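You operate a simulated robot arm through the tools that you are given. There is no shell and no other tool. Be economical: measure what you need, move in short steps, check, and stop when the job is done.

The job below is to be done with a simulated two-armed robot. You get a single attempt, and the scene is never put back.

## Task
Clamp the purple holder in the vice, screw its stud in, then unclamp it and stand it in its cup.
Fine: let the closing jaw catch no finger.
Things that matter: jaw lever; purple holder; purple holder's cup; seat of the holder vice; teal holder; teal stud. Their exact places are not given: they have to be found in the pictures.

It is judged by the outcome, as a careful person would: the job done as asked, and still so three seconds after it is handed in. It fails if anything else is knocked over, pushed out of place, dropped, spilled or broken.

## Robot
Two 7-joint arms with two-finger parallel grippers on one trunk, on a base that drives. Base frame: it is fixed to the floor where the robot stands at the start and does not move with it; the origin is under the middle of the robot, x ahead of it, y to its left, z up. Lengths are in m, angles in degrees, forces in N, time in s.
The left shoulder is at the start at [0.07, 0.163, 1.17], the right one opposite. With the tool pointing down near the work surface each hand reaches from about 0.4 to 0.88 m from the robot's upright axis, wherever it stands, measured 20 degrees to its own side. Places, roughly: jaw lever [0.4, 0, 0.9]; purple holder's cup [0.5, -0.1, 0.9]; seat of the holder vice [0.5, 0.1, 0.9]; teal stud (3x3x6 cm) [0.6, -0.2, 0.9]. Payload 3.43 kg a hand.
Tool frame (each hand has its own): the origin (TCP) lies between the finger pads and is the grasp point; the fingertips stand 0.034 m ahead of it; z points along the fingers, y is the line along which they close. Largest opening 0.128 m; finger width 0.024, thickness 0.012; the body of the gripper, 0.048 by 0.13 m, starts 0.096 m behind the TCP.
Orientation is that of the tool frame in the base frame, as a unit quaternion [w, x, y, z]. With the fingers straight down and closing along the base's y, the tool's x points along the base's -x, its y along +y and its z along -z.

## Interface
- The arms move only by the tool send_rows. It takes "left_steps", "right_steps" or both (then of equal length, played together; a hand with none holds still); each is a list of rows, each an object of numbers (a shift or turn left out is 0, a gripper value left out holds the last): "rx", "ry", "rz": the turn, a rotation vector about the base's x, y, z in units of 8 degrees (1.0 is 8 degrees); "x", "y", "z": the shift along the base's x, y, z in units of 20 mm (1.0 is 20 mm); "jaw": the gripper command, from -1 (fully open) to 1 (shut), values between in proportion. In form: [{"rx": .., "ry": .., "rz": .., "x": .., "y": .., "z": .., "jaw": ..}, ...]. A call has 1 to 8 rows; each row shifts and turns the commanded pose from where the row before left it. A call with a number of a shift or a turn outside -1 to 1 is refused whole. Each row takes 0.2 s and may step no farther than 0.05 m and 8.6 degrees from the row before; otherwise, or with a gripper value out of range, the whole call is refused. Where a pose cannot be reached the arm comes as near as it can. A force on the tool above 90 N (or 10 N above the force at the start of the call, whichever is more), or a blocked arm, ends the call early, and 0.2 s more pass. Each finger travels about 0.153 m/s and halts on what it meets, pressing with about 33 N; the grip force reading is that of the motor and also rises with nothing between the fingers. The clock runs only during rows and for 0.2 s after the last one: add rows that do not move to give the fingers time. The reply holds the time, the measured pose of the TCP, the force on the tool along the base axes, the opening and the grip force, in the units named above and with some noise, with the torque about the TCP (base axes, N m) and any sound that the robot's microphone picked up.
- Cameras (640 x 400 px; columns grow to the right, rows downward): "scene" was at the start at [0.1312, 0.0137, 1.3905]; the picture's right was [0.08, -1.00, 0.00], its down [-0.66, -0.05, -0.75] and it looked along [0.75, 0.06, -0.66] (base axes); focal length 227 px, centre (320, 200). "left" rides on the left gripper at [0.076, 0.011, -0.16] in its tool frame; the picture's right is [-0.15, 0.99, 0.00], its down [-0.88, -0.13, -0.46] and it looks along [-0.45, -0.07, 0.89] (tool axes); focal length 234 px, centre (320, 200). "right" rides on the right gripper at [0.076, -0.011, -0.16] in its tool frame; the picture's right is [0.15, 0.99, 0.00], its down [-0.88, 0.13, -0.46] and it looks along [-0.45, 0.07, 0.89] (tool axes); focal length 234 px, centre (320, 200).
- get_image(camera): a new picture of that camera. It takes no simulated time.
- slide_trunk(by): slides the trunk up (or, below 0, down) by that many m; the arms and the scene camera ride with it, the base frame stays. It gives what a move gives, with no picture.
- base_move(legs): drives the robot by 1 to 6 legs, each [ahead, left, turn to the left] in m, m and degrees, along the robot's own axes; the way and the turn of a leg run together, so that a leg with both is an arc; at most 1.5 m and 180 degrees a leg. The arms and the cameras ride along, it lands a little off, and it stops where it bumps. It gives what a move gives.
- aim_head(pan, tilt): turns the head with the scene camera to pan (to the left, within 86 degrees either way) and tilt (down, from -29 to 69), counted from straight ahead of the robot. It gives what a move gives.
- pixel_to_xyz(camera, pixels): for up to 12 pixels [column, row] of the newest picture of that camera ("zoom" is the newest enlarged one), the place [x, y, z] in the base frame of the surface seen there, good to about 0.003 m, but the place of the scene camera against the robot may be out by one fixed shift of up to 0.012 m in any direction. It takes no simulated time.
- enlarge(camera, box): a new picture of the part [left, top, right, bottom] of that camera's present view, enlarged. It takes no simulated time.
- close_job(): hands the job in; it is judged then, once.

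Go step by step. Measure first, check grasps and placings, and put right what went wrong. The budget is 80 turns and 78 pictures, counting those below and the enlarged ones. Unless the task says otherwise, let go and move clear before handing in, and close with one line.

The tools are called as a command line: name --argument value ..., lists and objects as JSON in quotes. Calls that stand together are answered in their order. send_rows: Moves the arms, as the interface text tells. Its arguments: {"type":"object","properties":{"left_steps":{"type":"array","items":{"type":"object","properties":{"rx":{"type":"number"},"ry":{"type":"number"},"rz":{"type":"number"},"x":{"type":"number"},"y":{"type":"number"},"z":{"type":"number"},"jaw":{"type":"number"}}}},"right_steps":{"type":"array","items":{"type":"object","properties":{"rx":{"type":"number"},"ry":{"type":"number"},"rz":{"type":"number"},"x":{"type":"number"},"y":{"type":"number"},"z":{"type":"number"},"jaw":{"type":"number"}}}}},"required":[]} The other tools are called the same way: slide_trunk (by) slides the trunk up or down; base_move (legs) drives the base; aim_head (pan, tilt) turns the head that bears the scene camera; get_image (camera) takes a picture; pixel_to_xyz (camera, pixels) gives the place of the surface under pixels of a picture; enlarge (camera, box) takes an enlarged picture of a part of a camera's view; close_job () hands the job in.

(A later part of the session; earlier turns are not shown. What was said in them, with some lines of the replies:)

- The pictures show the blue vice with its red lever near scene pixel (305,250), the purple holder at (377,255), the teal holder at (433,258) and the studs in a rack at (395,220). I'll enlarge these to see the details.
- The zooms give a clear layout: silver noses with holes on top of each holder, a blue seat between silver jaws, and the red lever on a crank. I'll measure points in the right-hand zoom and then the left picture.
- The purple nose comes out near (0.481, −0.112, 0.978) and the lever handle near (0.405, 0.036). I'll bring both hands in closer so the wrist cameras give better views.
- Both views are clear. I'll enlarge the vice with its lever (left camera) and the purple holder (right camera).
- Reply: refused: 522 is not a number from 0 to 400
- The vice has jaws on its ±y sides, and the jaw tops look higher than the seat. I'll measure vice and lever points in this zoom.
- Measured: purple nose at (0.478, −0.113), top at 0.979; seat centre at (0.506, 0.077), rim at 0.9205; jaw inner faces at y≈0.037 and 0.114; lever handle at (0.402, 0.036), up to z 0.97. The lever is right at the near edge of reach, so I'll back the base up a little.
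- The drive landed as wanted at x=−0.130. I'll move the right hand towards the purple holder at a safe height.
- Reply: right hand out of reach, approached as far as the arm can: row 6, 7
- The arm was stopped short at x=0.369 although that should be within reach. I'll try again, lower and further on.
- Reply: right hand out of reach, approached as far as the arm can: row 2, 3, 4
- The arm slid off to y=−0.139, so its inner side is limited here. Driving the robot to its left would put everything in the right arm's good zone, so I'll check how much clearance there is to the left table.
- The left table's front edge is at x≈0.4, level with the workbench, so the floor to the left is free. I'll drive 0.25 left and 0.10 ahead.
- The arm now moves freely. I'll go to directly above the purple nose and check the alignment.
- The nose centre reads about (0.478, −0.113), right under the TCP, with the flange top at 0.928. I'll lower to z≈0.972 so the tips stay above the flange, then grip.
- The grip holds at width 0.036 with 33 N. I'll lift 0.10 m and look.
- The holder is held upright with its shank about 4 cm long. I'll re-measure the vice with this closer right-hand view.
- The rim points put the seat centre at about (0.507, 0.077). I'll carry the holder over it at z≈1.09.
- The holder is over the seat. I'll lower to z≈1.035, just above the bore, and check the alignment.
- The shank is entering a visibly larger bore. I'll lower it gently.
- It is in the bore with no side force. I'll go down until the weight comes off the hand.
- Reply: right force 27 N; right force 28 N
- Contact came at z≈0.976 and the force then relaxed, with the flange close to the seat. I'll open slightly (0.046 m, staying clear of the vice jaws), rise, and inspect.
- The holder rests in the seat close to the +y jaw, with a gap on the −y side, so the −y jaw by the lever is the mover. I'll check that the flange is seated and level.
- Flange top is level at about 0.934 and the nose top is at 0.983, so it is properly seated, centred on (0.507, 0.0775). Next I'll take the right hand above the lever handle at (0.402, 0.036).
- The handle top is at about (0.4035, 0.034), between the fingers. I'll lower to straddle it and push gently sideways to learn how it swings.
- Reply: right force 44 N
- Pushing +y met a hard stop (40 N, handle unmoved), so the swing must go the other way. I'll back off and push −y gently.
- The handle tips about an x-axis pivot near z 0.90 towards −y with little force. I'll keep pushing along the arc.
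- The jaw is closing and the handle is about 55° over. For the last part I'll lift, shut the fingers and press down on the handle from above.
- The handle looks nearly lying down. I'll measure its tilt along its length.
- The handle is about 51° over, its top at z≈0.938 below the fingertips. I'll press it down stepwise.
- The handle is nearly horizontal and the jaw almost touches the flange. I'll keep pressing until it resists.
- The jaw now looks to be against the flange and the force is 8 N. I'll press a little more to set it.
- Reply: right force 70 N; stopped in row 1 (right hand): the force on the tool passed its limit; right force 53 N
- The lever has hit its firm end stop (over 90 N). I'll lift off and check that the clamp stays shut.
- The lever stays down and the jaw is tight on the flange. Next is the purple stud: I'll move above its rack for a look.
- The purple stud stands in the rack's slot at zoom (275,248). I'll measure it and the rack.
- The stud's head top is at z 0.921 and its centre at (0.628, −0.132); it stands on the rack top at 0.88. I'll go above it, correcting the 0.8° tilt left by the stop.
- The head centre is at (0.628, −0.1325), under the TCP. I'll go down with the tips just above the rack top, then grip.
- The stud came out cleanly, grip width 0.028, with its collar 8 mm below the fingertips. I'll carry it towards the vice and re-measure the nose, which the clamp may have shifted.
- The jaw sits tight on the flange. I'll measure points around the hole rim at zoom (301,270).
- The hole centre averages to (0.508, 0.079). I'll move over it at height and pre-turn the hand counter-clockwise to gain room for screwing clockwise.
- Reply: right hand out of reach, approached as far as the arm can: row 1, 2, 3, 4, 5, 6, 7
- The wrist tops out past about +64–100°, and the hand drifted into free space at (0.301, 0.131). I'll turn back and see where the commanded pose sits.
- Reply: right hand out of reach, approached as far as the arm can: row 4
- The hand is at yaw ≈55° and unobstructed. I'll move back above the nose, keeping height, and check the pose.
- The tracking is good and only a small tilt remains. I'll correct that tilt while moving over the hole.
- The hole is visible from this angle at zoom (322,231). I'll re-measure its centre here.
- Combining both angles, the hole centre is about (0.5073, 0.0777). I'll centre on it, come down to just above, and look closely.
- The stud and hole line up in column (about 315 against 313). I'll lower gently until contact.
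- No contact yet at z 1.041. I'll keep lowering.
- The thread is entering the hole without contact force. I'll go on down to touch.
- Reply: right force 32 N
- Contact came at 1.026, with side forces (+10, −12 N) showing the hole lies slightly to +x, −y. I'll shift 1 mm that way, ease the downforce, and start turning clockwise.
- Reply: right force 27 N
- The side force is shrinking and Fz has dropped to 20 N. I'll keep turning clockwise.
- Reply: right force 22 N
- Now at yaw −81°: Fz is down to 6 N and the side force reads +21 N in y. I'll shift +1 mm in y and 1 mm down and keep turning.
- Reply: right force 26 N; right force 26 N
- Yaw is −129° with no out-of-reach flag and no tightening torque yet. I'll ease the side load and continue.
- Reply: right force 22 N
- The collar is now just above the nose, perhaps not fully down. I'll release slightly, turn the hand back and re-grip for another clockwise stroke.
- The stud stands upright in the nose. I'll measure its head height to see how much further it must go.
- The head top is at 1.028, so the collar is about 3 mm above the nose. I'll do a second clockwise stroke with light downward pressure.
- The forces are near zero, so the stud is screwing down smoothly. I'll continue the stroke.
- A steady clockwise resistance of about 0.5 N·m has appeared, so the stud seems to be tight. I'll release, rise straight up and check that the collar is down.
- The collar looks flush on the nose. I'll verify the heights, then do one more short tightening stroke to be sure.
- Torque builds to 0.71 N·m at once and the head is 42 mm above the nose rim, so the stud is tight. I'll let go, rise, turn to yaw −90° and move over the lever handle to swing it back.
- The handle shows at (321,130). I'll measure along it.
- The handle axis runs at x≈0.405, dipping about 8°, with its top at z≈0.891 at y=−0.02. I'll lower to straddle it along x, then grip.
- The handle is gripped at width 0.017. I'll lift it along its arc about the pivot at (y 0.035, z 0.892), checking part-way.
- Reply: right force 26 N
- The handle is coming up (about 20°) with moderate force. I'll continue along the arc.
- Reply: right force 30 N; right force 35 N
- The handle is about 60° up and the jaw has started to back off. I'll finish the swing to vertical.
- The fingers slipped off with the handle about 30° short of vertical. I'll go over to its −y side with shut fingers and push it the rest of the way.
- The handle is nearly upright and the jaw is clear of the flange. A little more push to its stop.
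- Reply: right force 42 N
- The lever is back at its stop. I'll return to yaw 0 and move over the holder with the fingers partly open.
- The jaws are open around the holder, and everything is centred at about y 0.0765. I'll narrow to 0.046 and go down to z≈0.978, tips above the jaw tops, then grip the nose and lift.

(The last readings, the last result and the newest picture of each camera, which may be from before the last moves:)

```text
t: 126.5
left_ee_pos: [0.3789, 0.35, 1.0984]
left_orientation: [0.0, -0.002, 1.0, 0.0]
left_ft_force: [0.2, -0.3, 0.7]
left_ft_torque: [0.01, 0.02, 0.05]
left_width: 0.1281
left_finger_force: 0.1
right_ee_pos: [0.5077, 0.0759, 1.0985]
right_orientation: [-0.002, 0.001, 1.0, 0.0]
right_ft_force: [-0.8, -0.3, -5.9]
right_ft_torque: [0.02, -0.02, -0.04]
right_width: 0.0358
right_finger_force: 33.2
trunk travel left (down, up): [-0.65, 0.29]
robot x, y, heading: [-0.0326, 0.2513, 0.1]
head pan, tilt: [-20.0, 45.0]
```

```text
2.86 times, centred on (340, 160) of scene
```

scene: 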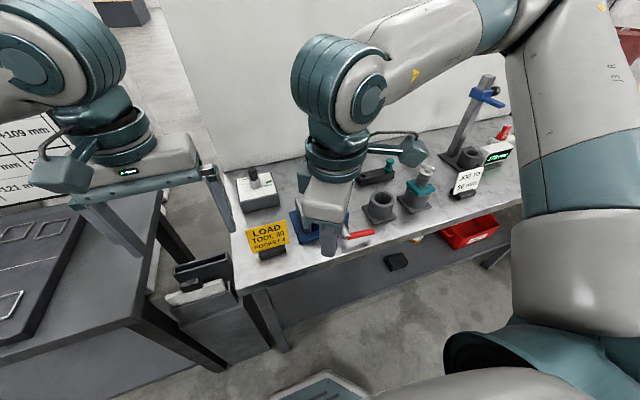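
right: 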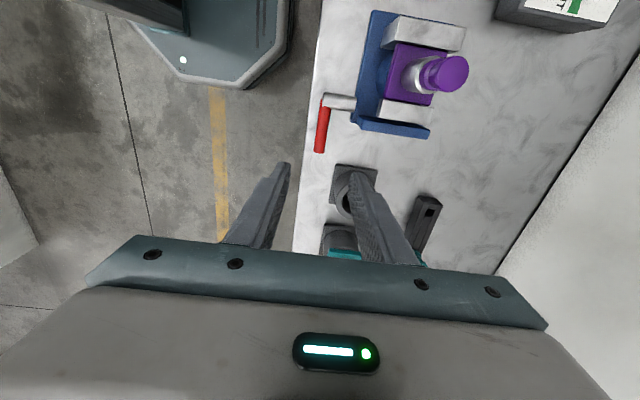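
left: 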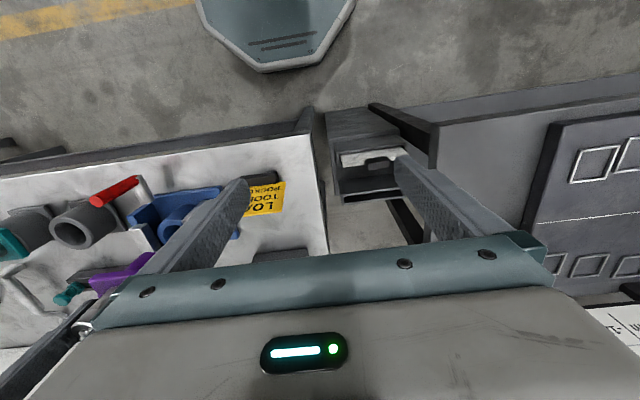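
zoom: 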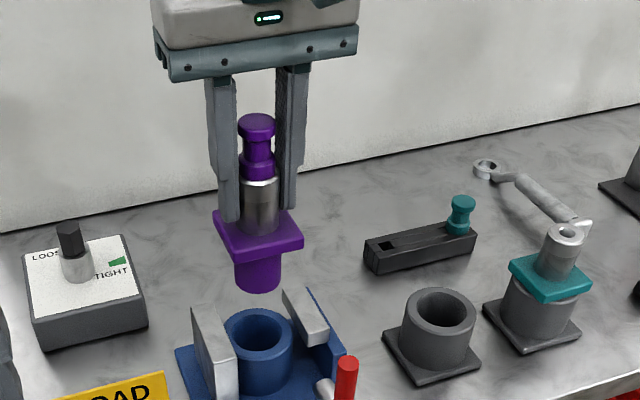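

The holder with its stud is lifted cleanly. I'll carry it back over its cup at (0.4785, −0.113), pausing just short to measure the cup.

send_rows --right_steps '[{"y": -0.945, "x": -0.145}, {"y": -0.945, "x": -0.145}, {"y": -0.945, "x": -0.145}, {"y": -0.945, "x": -0.145}, {"y": -0.945, "x": -0.145}, {"y": -0.945, "x": -0.145}, {"y": -0.945, "x": -0.145}, {}]'

enlarge --camera "right" --box '[180, 70, 340, 200]'

```text
t: 128.3
left_ee_pos: [0.3786, 0.3501, 1.0986]
left_orientation: [-0.001, -0.001, 1.0, -0.001]
left_ft_force: [0.6, 0.0, -0.6]
left_ft_torque: [0.01, 0.01, 0.01]
left_width: 0.1281
left_finger_force: 0.0
right_ee_pos: [0.4898, -0.0551, 1.0979]
right_orientation: [0.0, 0.002, 1.0, 0.0]
right_ft_force: [0.3, -0.2, -6.1]
right_ft_torque: [-0.02, 0.0, 0.01]
right_width: 0.0358
right_finger_force: 32.9
trunk travel left (down, up): [-0.65, 0.29]
robot x, y, heading: [-0.0306, 0.2503, 0.1]
head pan, tilt: [-20.0, 45.0]
```

```text
3.08 times, centred on (260, 135) of right
```

zoom: 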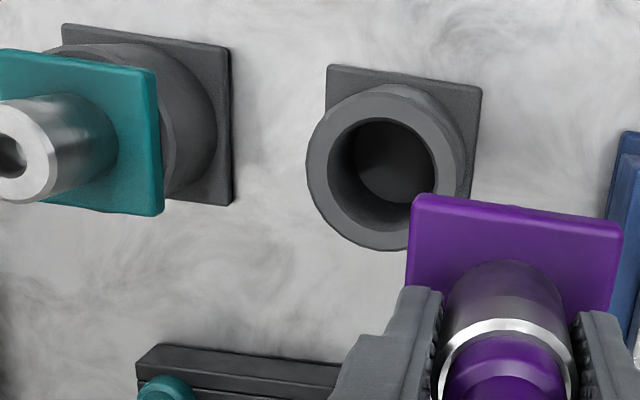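

The cup mouth is visible with its bore centred near zoom (382,170). I'll measure rim points in opposite pairs.

pixel_to_xyz --camera "zoom" --pixels '[[319, 165], [446, 170], [380, 100], [375, 240], [335, 115], [430, 125], [330, 210], [400, 236], [420, 112], [345, 222]]'

```text
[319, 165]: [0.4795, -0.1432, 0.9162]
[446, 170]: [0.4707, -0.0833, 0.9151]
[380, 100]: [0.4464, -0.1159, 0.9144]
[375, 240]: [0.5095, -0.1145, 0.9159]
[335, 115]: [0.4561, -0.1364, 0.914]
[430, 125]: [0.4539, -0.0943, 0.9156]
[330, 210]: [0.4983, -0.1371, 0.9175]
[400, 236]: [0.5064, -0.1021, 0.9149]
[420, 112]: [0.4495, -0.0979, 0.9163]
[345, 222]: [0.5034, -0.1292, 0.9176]
```

The cup centre is (0.478, −0.113) with its rim at 0.916. I'll move over it and lower to just above the rim.

send_rows --right_steps '[{"y": -0.955, "x": -0.16}, {"y": -0.955, "x": -0.16}, {"y": -0.955, "x": -0.16}, {}, {"z": -0.9}, {"z": -0.9}, {"z": -0.9}, {}]'

enlarge --camera "scene" --box '[330, 120, 450, 230]'

enlarge --camera "right" --box '[240, 70, 400, 200]'

```text
t: 130.2
left_ee_pos: [0.3783, 0.3505, 1.0981]
left_orientation: [0.0, -0.001, 1.0, 0.0]
left_ft_force: [0.0, 0.1, 0.2]
left_ft_torque: [0.04, -0.05, 0.02]
left_width: 0.1279
left_finger_force: 0.1
right_ee_pos: [0.4785, -0.1139, 1.0431]
right_orientation: [-0.001, 0.002, 1.0, 0.001]
right_ft_force: [-0.5, -0.9, -5.7]
right_ft_torque: [-0.02, -0.03, -0.02]
right_width: 0.036
right_finger_force: 32.9
trunk travel left (down, up): [-0.65, 0.29]
robot x, y, heading: [-0.0297, 0.2515, 0.1]
head pan, tilt: [-20.0, 45.0]
```

```text
3.64 times, centred on (390, 175) of scene
```

zoom: 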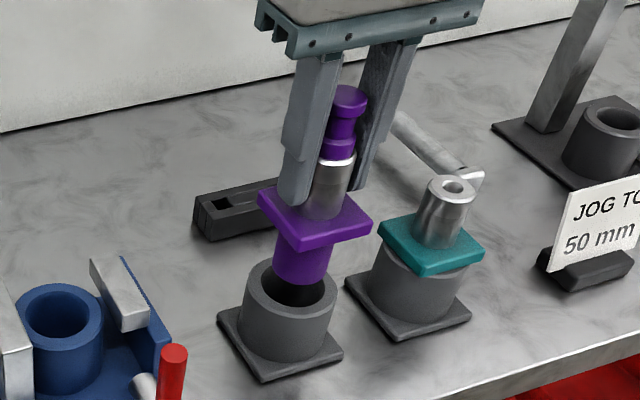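

```text
3.08 times, centred on (320, 135) of right
```

zoom: 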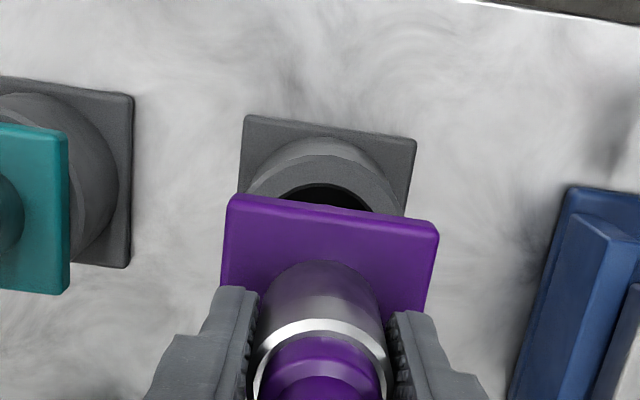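

The shank is centred over the cup mouth. I'll lower in gentle steps towards seating at z≈0.973.

send_rows --right_steps '[{"z": -0.5}, {"z": -0.5}, {"z": -0.5}, {"z": -0.5}, {"z": -0.5}, {}]'

send_rows --right_steps '[{"z": -0.25}, {"z": -0.25}, {"z": -0.2}, {}]'

send_rows --right_steps '[{"z": -0.1}, {"z": -0.1}, {}]'

```text
t: 131.6
left_ee_pos: [0.3784, 0.3503, 1.0991]
left_orientation: [0.0, -0.001, 1.0, 0.0]
left_ft_force: [-1.1, -0.1, 0.0]
left_ft_torque: [-0.01, 0.03, 0.01]
left_width: 0.1279
left_finger_force: 0.1
right_ee_pos: [0.4791, -0.1125, 0.9931]
right_orientation: [0.0, 0.002, 1.0, -0.001]
right_ft_force: [1.5, -0.5, -6.6]
right_ft_torque: [-0.02, -0.05, -0.03]
right_width: 0.0359
right_finger_force: 33.7
trunk travel left (down, up): [-0.65, 0.29]
robot x, y, heading: [-0.0297, 0.2496, 0.3]
head pan, tilt: [-20.0, 45.0]
```

```text
t: 132.6
left_ee_pos: [0.3792, 0.3504, 1.0992]
left_orientation: [-0.001, 0.0, 1.0, 0.0]
left_ft_force: [-0.7, -0.2, -0.1]
left_ft_torque: [-0.04, 0.04, 0.01]
left_width: 0.128
left_finger_force: 0.1
right_ee_pos: [0.4781, -0.1124, 0.9787]
right_orientation: [0.0, 0.002, 1.0, 0.0]
right_ft_force: [-0.1, 0.5, -5.9]
right_ft_torque: [0.0, -0.03, 0.03]
right_width: 0.0361
right_finger_force: 33.1
trunk travel left (down, up): [-0.65, 0.29]
robot x, y, heading: [-0.0268, 0.2457, -0.0]
head pan, tilt: [-20.0, 45.0]
```

```text
t: 133.3
left_ee_pos: [0.3791, 0.3512, 1.0992]
left_orientation: [0.0, 0.0, 1.0, 0.0]
left_ft_force: [-0.1, -0.5, 0.5]
left_ft_torque: [0.01, 0.0, -0.01]
left_width: 0.1278
left_finger_force: 0.0
right_ee_pos: [0.4789, -0.1122, 0.9753]
right_orientation: [-0.001, 0.003, 1.0, 0.0]
right_ft_force: [-1.1, 0.0, -6.8]
right_ft_torque: [0.02, 0.02, 0.0]
right_width: 0.0358
right_finger_force: 33.0
trunk travel left (down, up): [-0.65, 0.29]
robot x, y, heading: [-0.0331, 0.2479, 0.1]
head pan, tilt: [-20.0, 45.0]
```

It is still hanging freely at 0.975. A few more millimetres down to touch.

send_rows --right_steps '[{"z": -0.1}, {}]'

send_rows --right_steps '[{"z": -0.08}, {}]'

```text
t: 133.9
left_ee_pos: [0.3781, 0.3504, 1.0985]
left_orientation: [-0.001, -0.001, 1.0, 0.0]
left_ft_force: [-0.8, -0.1, -0.3]
left_ft_torque: [0.0, -0.02, 0.01]
left_width: 0.1279
left_finger_force: 0.1
right_ee_pos: [0.4801, -0.113, 0.9754]
right_orientation: [0.0, 0.003, 1.0, 0.0]
right_ft_force: [0.1, -2.3, 0.6]
right_ft_torque: [-0.22, 0.22, 0.03]
right_width: 0.036
right_finger_force: 32.9
trunk travel left (down, up): [-0.65, 0.29]
robot x, y, heading: [-0.0282, 0.2511, -0.0]
head pan, tilt: [-20.0, 45.0]
```

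```text
t: 134.6
left_ee_pos: [0.3777, 0.3503, 1.1002]
left_orientation: [0.0, 0.0, 1.0, 0.0]
left_ft_force: [0.5, 0.8, -0.1]
left_ft_torque: [0.01, 0.0, -0.02]
left_width: 0.1281
left_finger_force: 0.1
right_ee_pos: [0.4785, -0.1135, 0.9739]
right_orientation: [0.001, 0.003, 1.0, -0.001]
right_ft_force: [3.5, -9.0, 22.1]
right_ft_torque: [-0.05, 0.58, 0.2]
right_width: 0.0361
right_finger_force: 32.7
trunk travel left (down, up): [-0.65, 0.29]
robot x, y, heading: [-0.0272, 0.2492, 0.4]
head pan, tilt: [-20.0, 45.0]
```

The holder is bearing on the cup (22 N up) at the expected height. I'll release, rise straight up and check.

send_rows --right_steps '[{"z": 0.06}, {"jaw": 0}, {}, {}]'

send_rows --right_steps '[{"z": 0.5}, {"z": 0.9}, {"z": 0.9}, {"z": 0.9}, {"z": 0.9}, {"z": 0.9}, {"z": 0.9}, {"z": 0.9}]'

enlarge --camera "scene" --box '[330, 120, 450, 230]'

enlarge --camera "right" --box '[240, 70, 400, 200]'

pixel_to_xyz --camera "zoom" --pixels '[[280, 180], [360, 180], [320, 250], [320, 200], [320, 165]]'

get_image --camera "scene"

```text
t: 135.6
left_ee_pos: [0.378, 0.3508, 1.0999]
left_orientation: [0.0, -0.001, 1.0, 0.0]
left_ft_force: [-0.1, 0.7, 0.7]
left_ft_torque: [0.01, 0.02, -0.01]
left_width: 0.1281
left_finger_force: 0.0
right_ee_pos: [0.4784, -0.1134, 0.9734]
right_orientation: [0.0, 0.003, 1.0, 0.0]
right_ft_force: [0.0, -0.1, 0.5]
right_ft_torque: [0.01, 0.01, 0.0]
right_width: 0.0641
right_finger_force: 0.0
trunk travel left (down, up): [-0.65, 0.29]
robot x, y, heading: [-0.0303, 0.2491, -0.0]
head pan, tilt: [-20.0, 45.0]
```

```text
t: 137.3
left_ee_pos: [0.3787, 0.3514, 1.0993]
left_orientation: [0.0, -0.001, 1.0, -0.001]
left_ft_force: [-0.4, 1.1, 0.0]
left_ft_torque: [0.0, -0.01, 0.0]
left_width: 0.128
left_finger_force: 0.0
right_ee_pos: [0.4789, -0.1135, 1.1113]
right_orientation: [-0.001, 0.002, 1.0, -0.001]
right_ft_force: [0.6, 0.0, -0.3]
right_ft_torque: [0.0, 0.0, 0.01]
right_width: 0.0639
right_finger_force: 0.0
trunk travel left (down, up): [-0.65, 0.29]
robot x, y, heading: [-0.0273, 0.2521, 0.2]
head pan, tilt: [-20.0, 45.0]
```

```text
3.64 times, centred on (390, 175) of scene
```

zoom: 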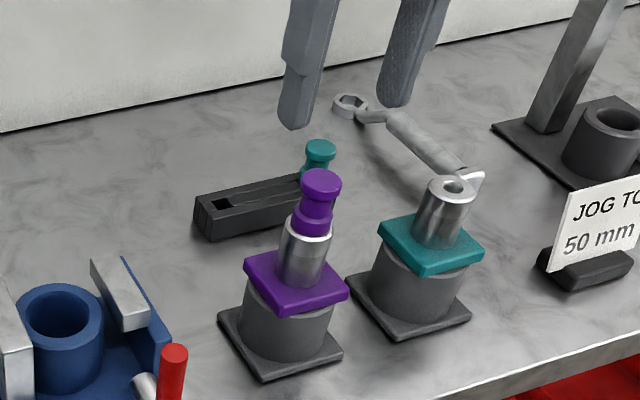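

```text
3.08 times, centred on (320, 135) of right
```

zoom: 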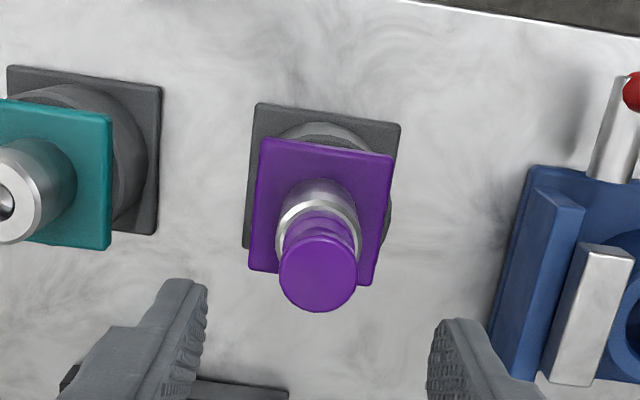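

```text
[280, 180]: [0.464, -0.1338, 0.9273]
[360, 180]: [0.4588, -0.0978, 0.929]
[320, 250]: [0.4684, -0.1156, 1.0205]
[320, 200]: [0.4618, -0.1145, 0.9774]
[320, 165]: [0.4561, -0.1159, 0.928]
```

```text
5 pictures are left
```

scene: 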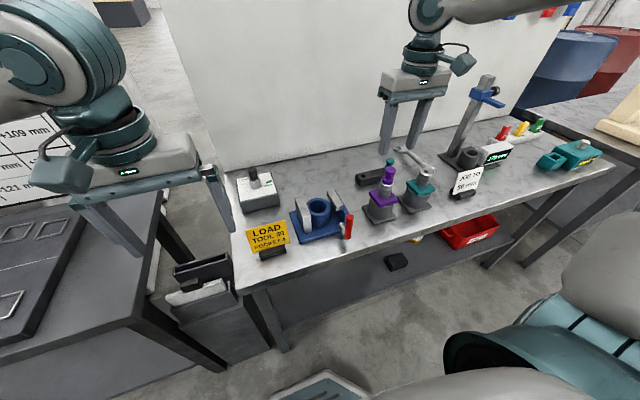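

The purple holder stands level in its cup with its flange at 0.928, as at the start. Its stud is fitted and nothing else has been disturbed. The hand is clear, so I'm handing in.

close_job

```text
The job is handed in.
```

The purple holder was clamped in the vice, its stud screwed in until tight, then unclamped and stood back in its cup. No finger was near the jaw as it closed.
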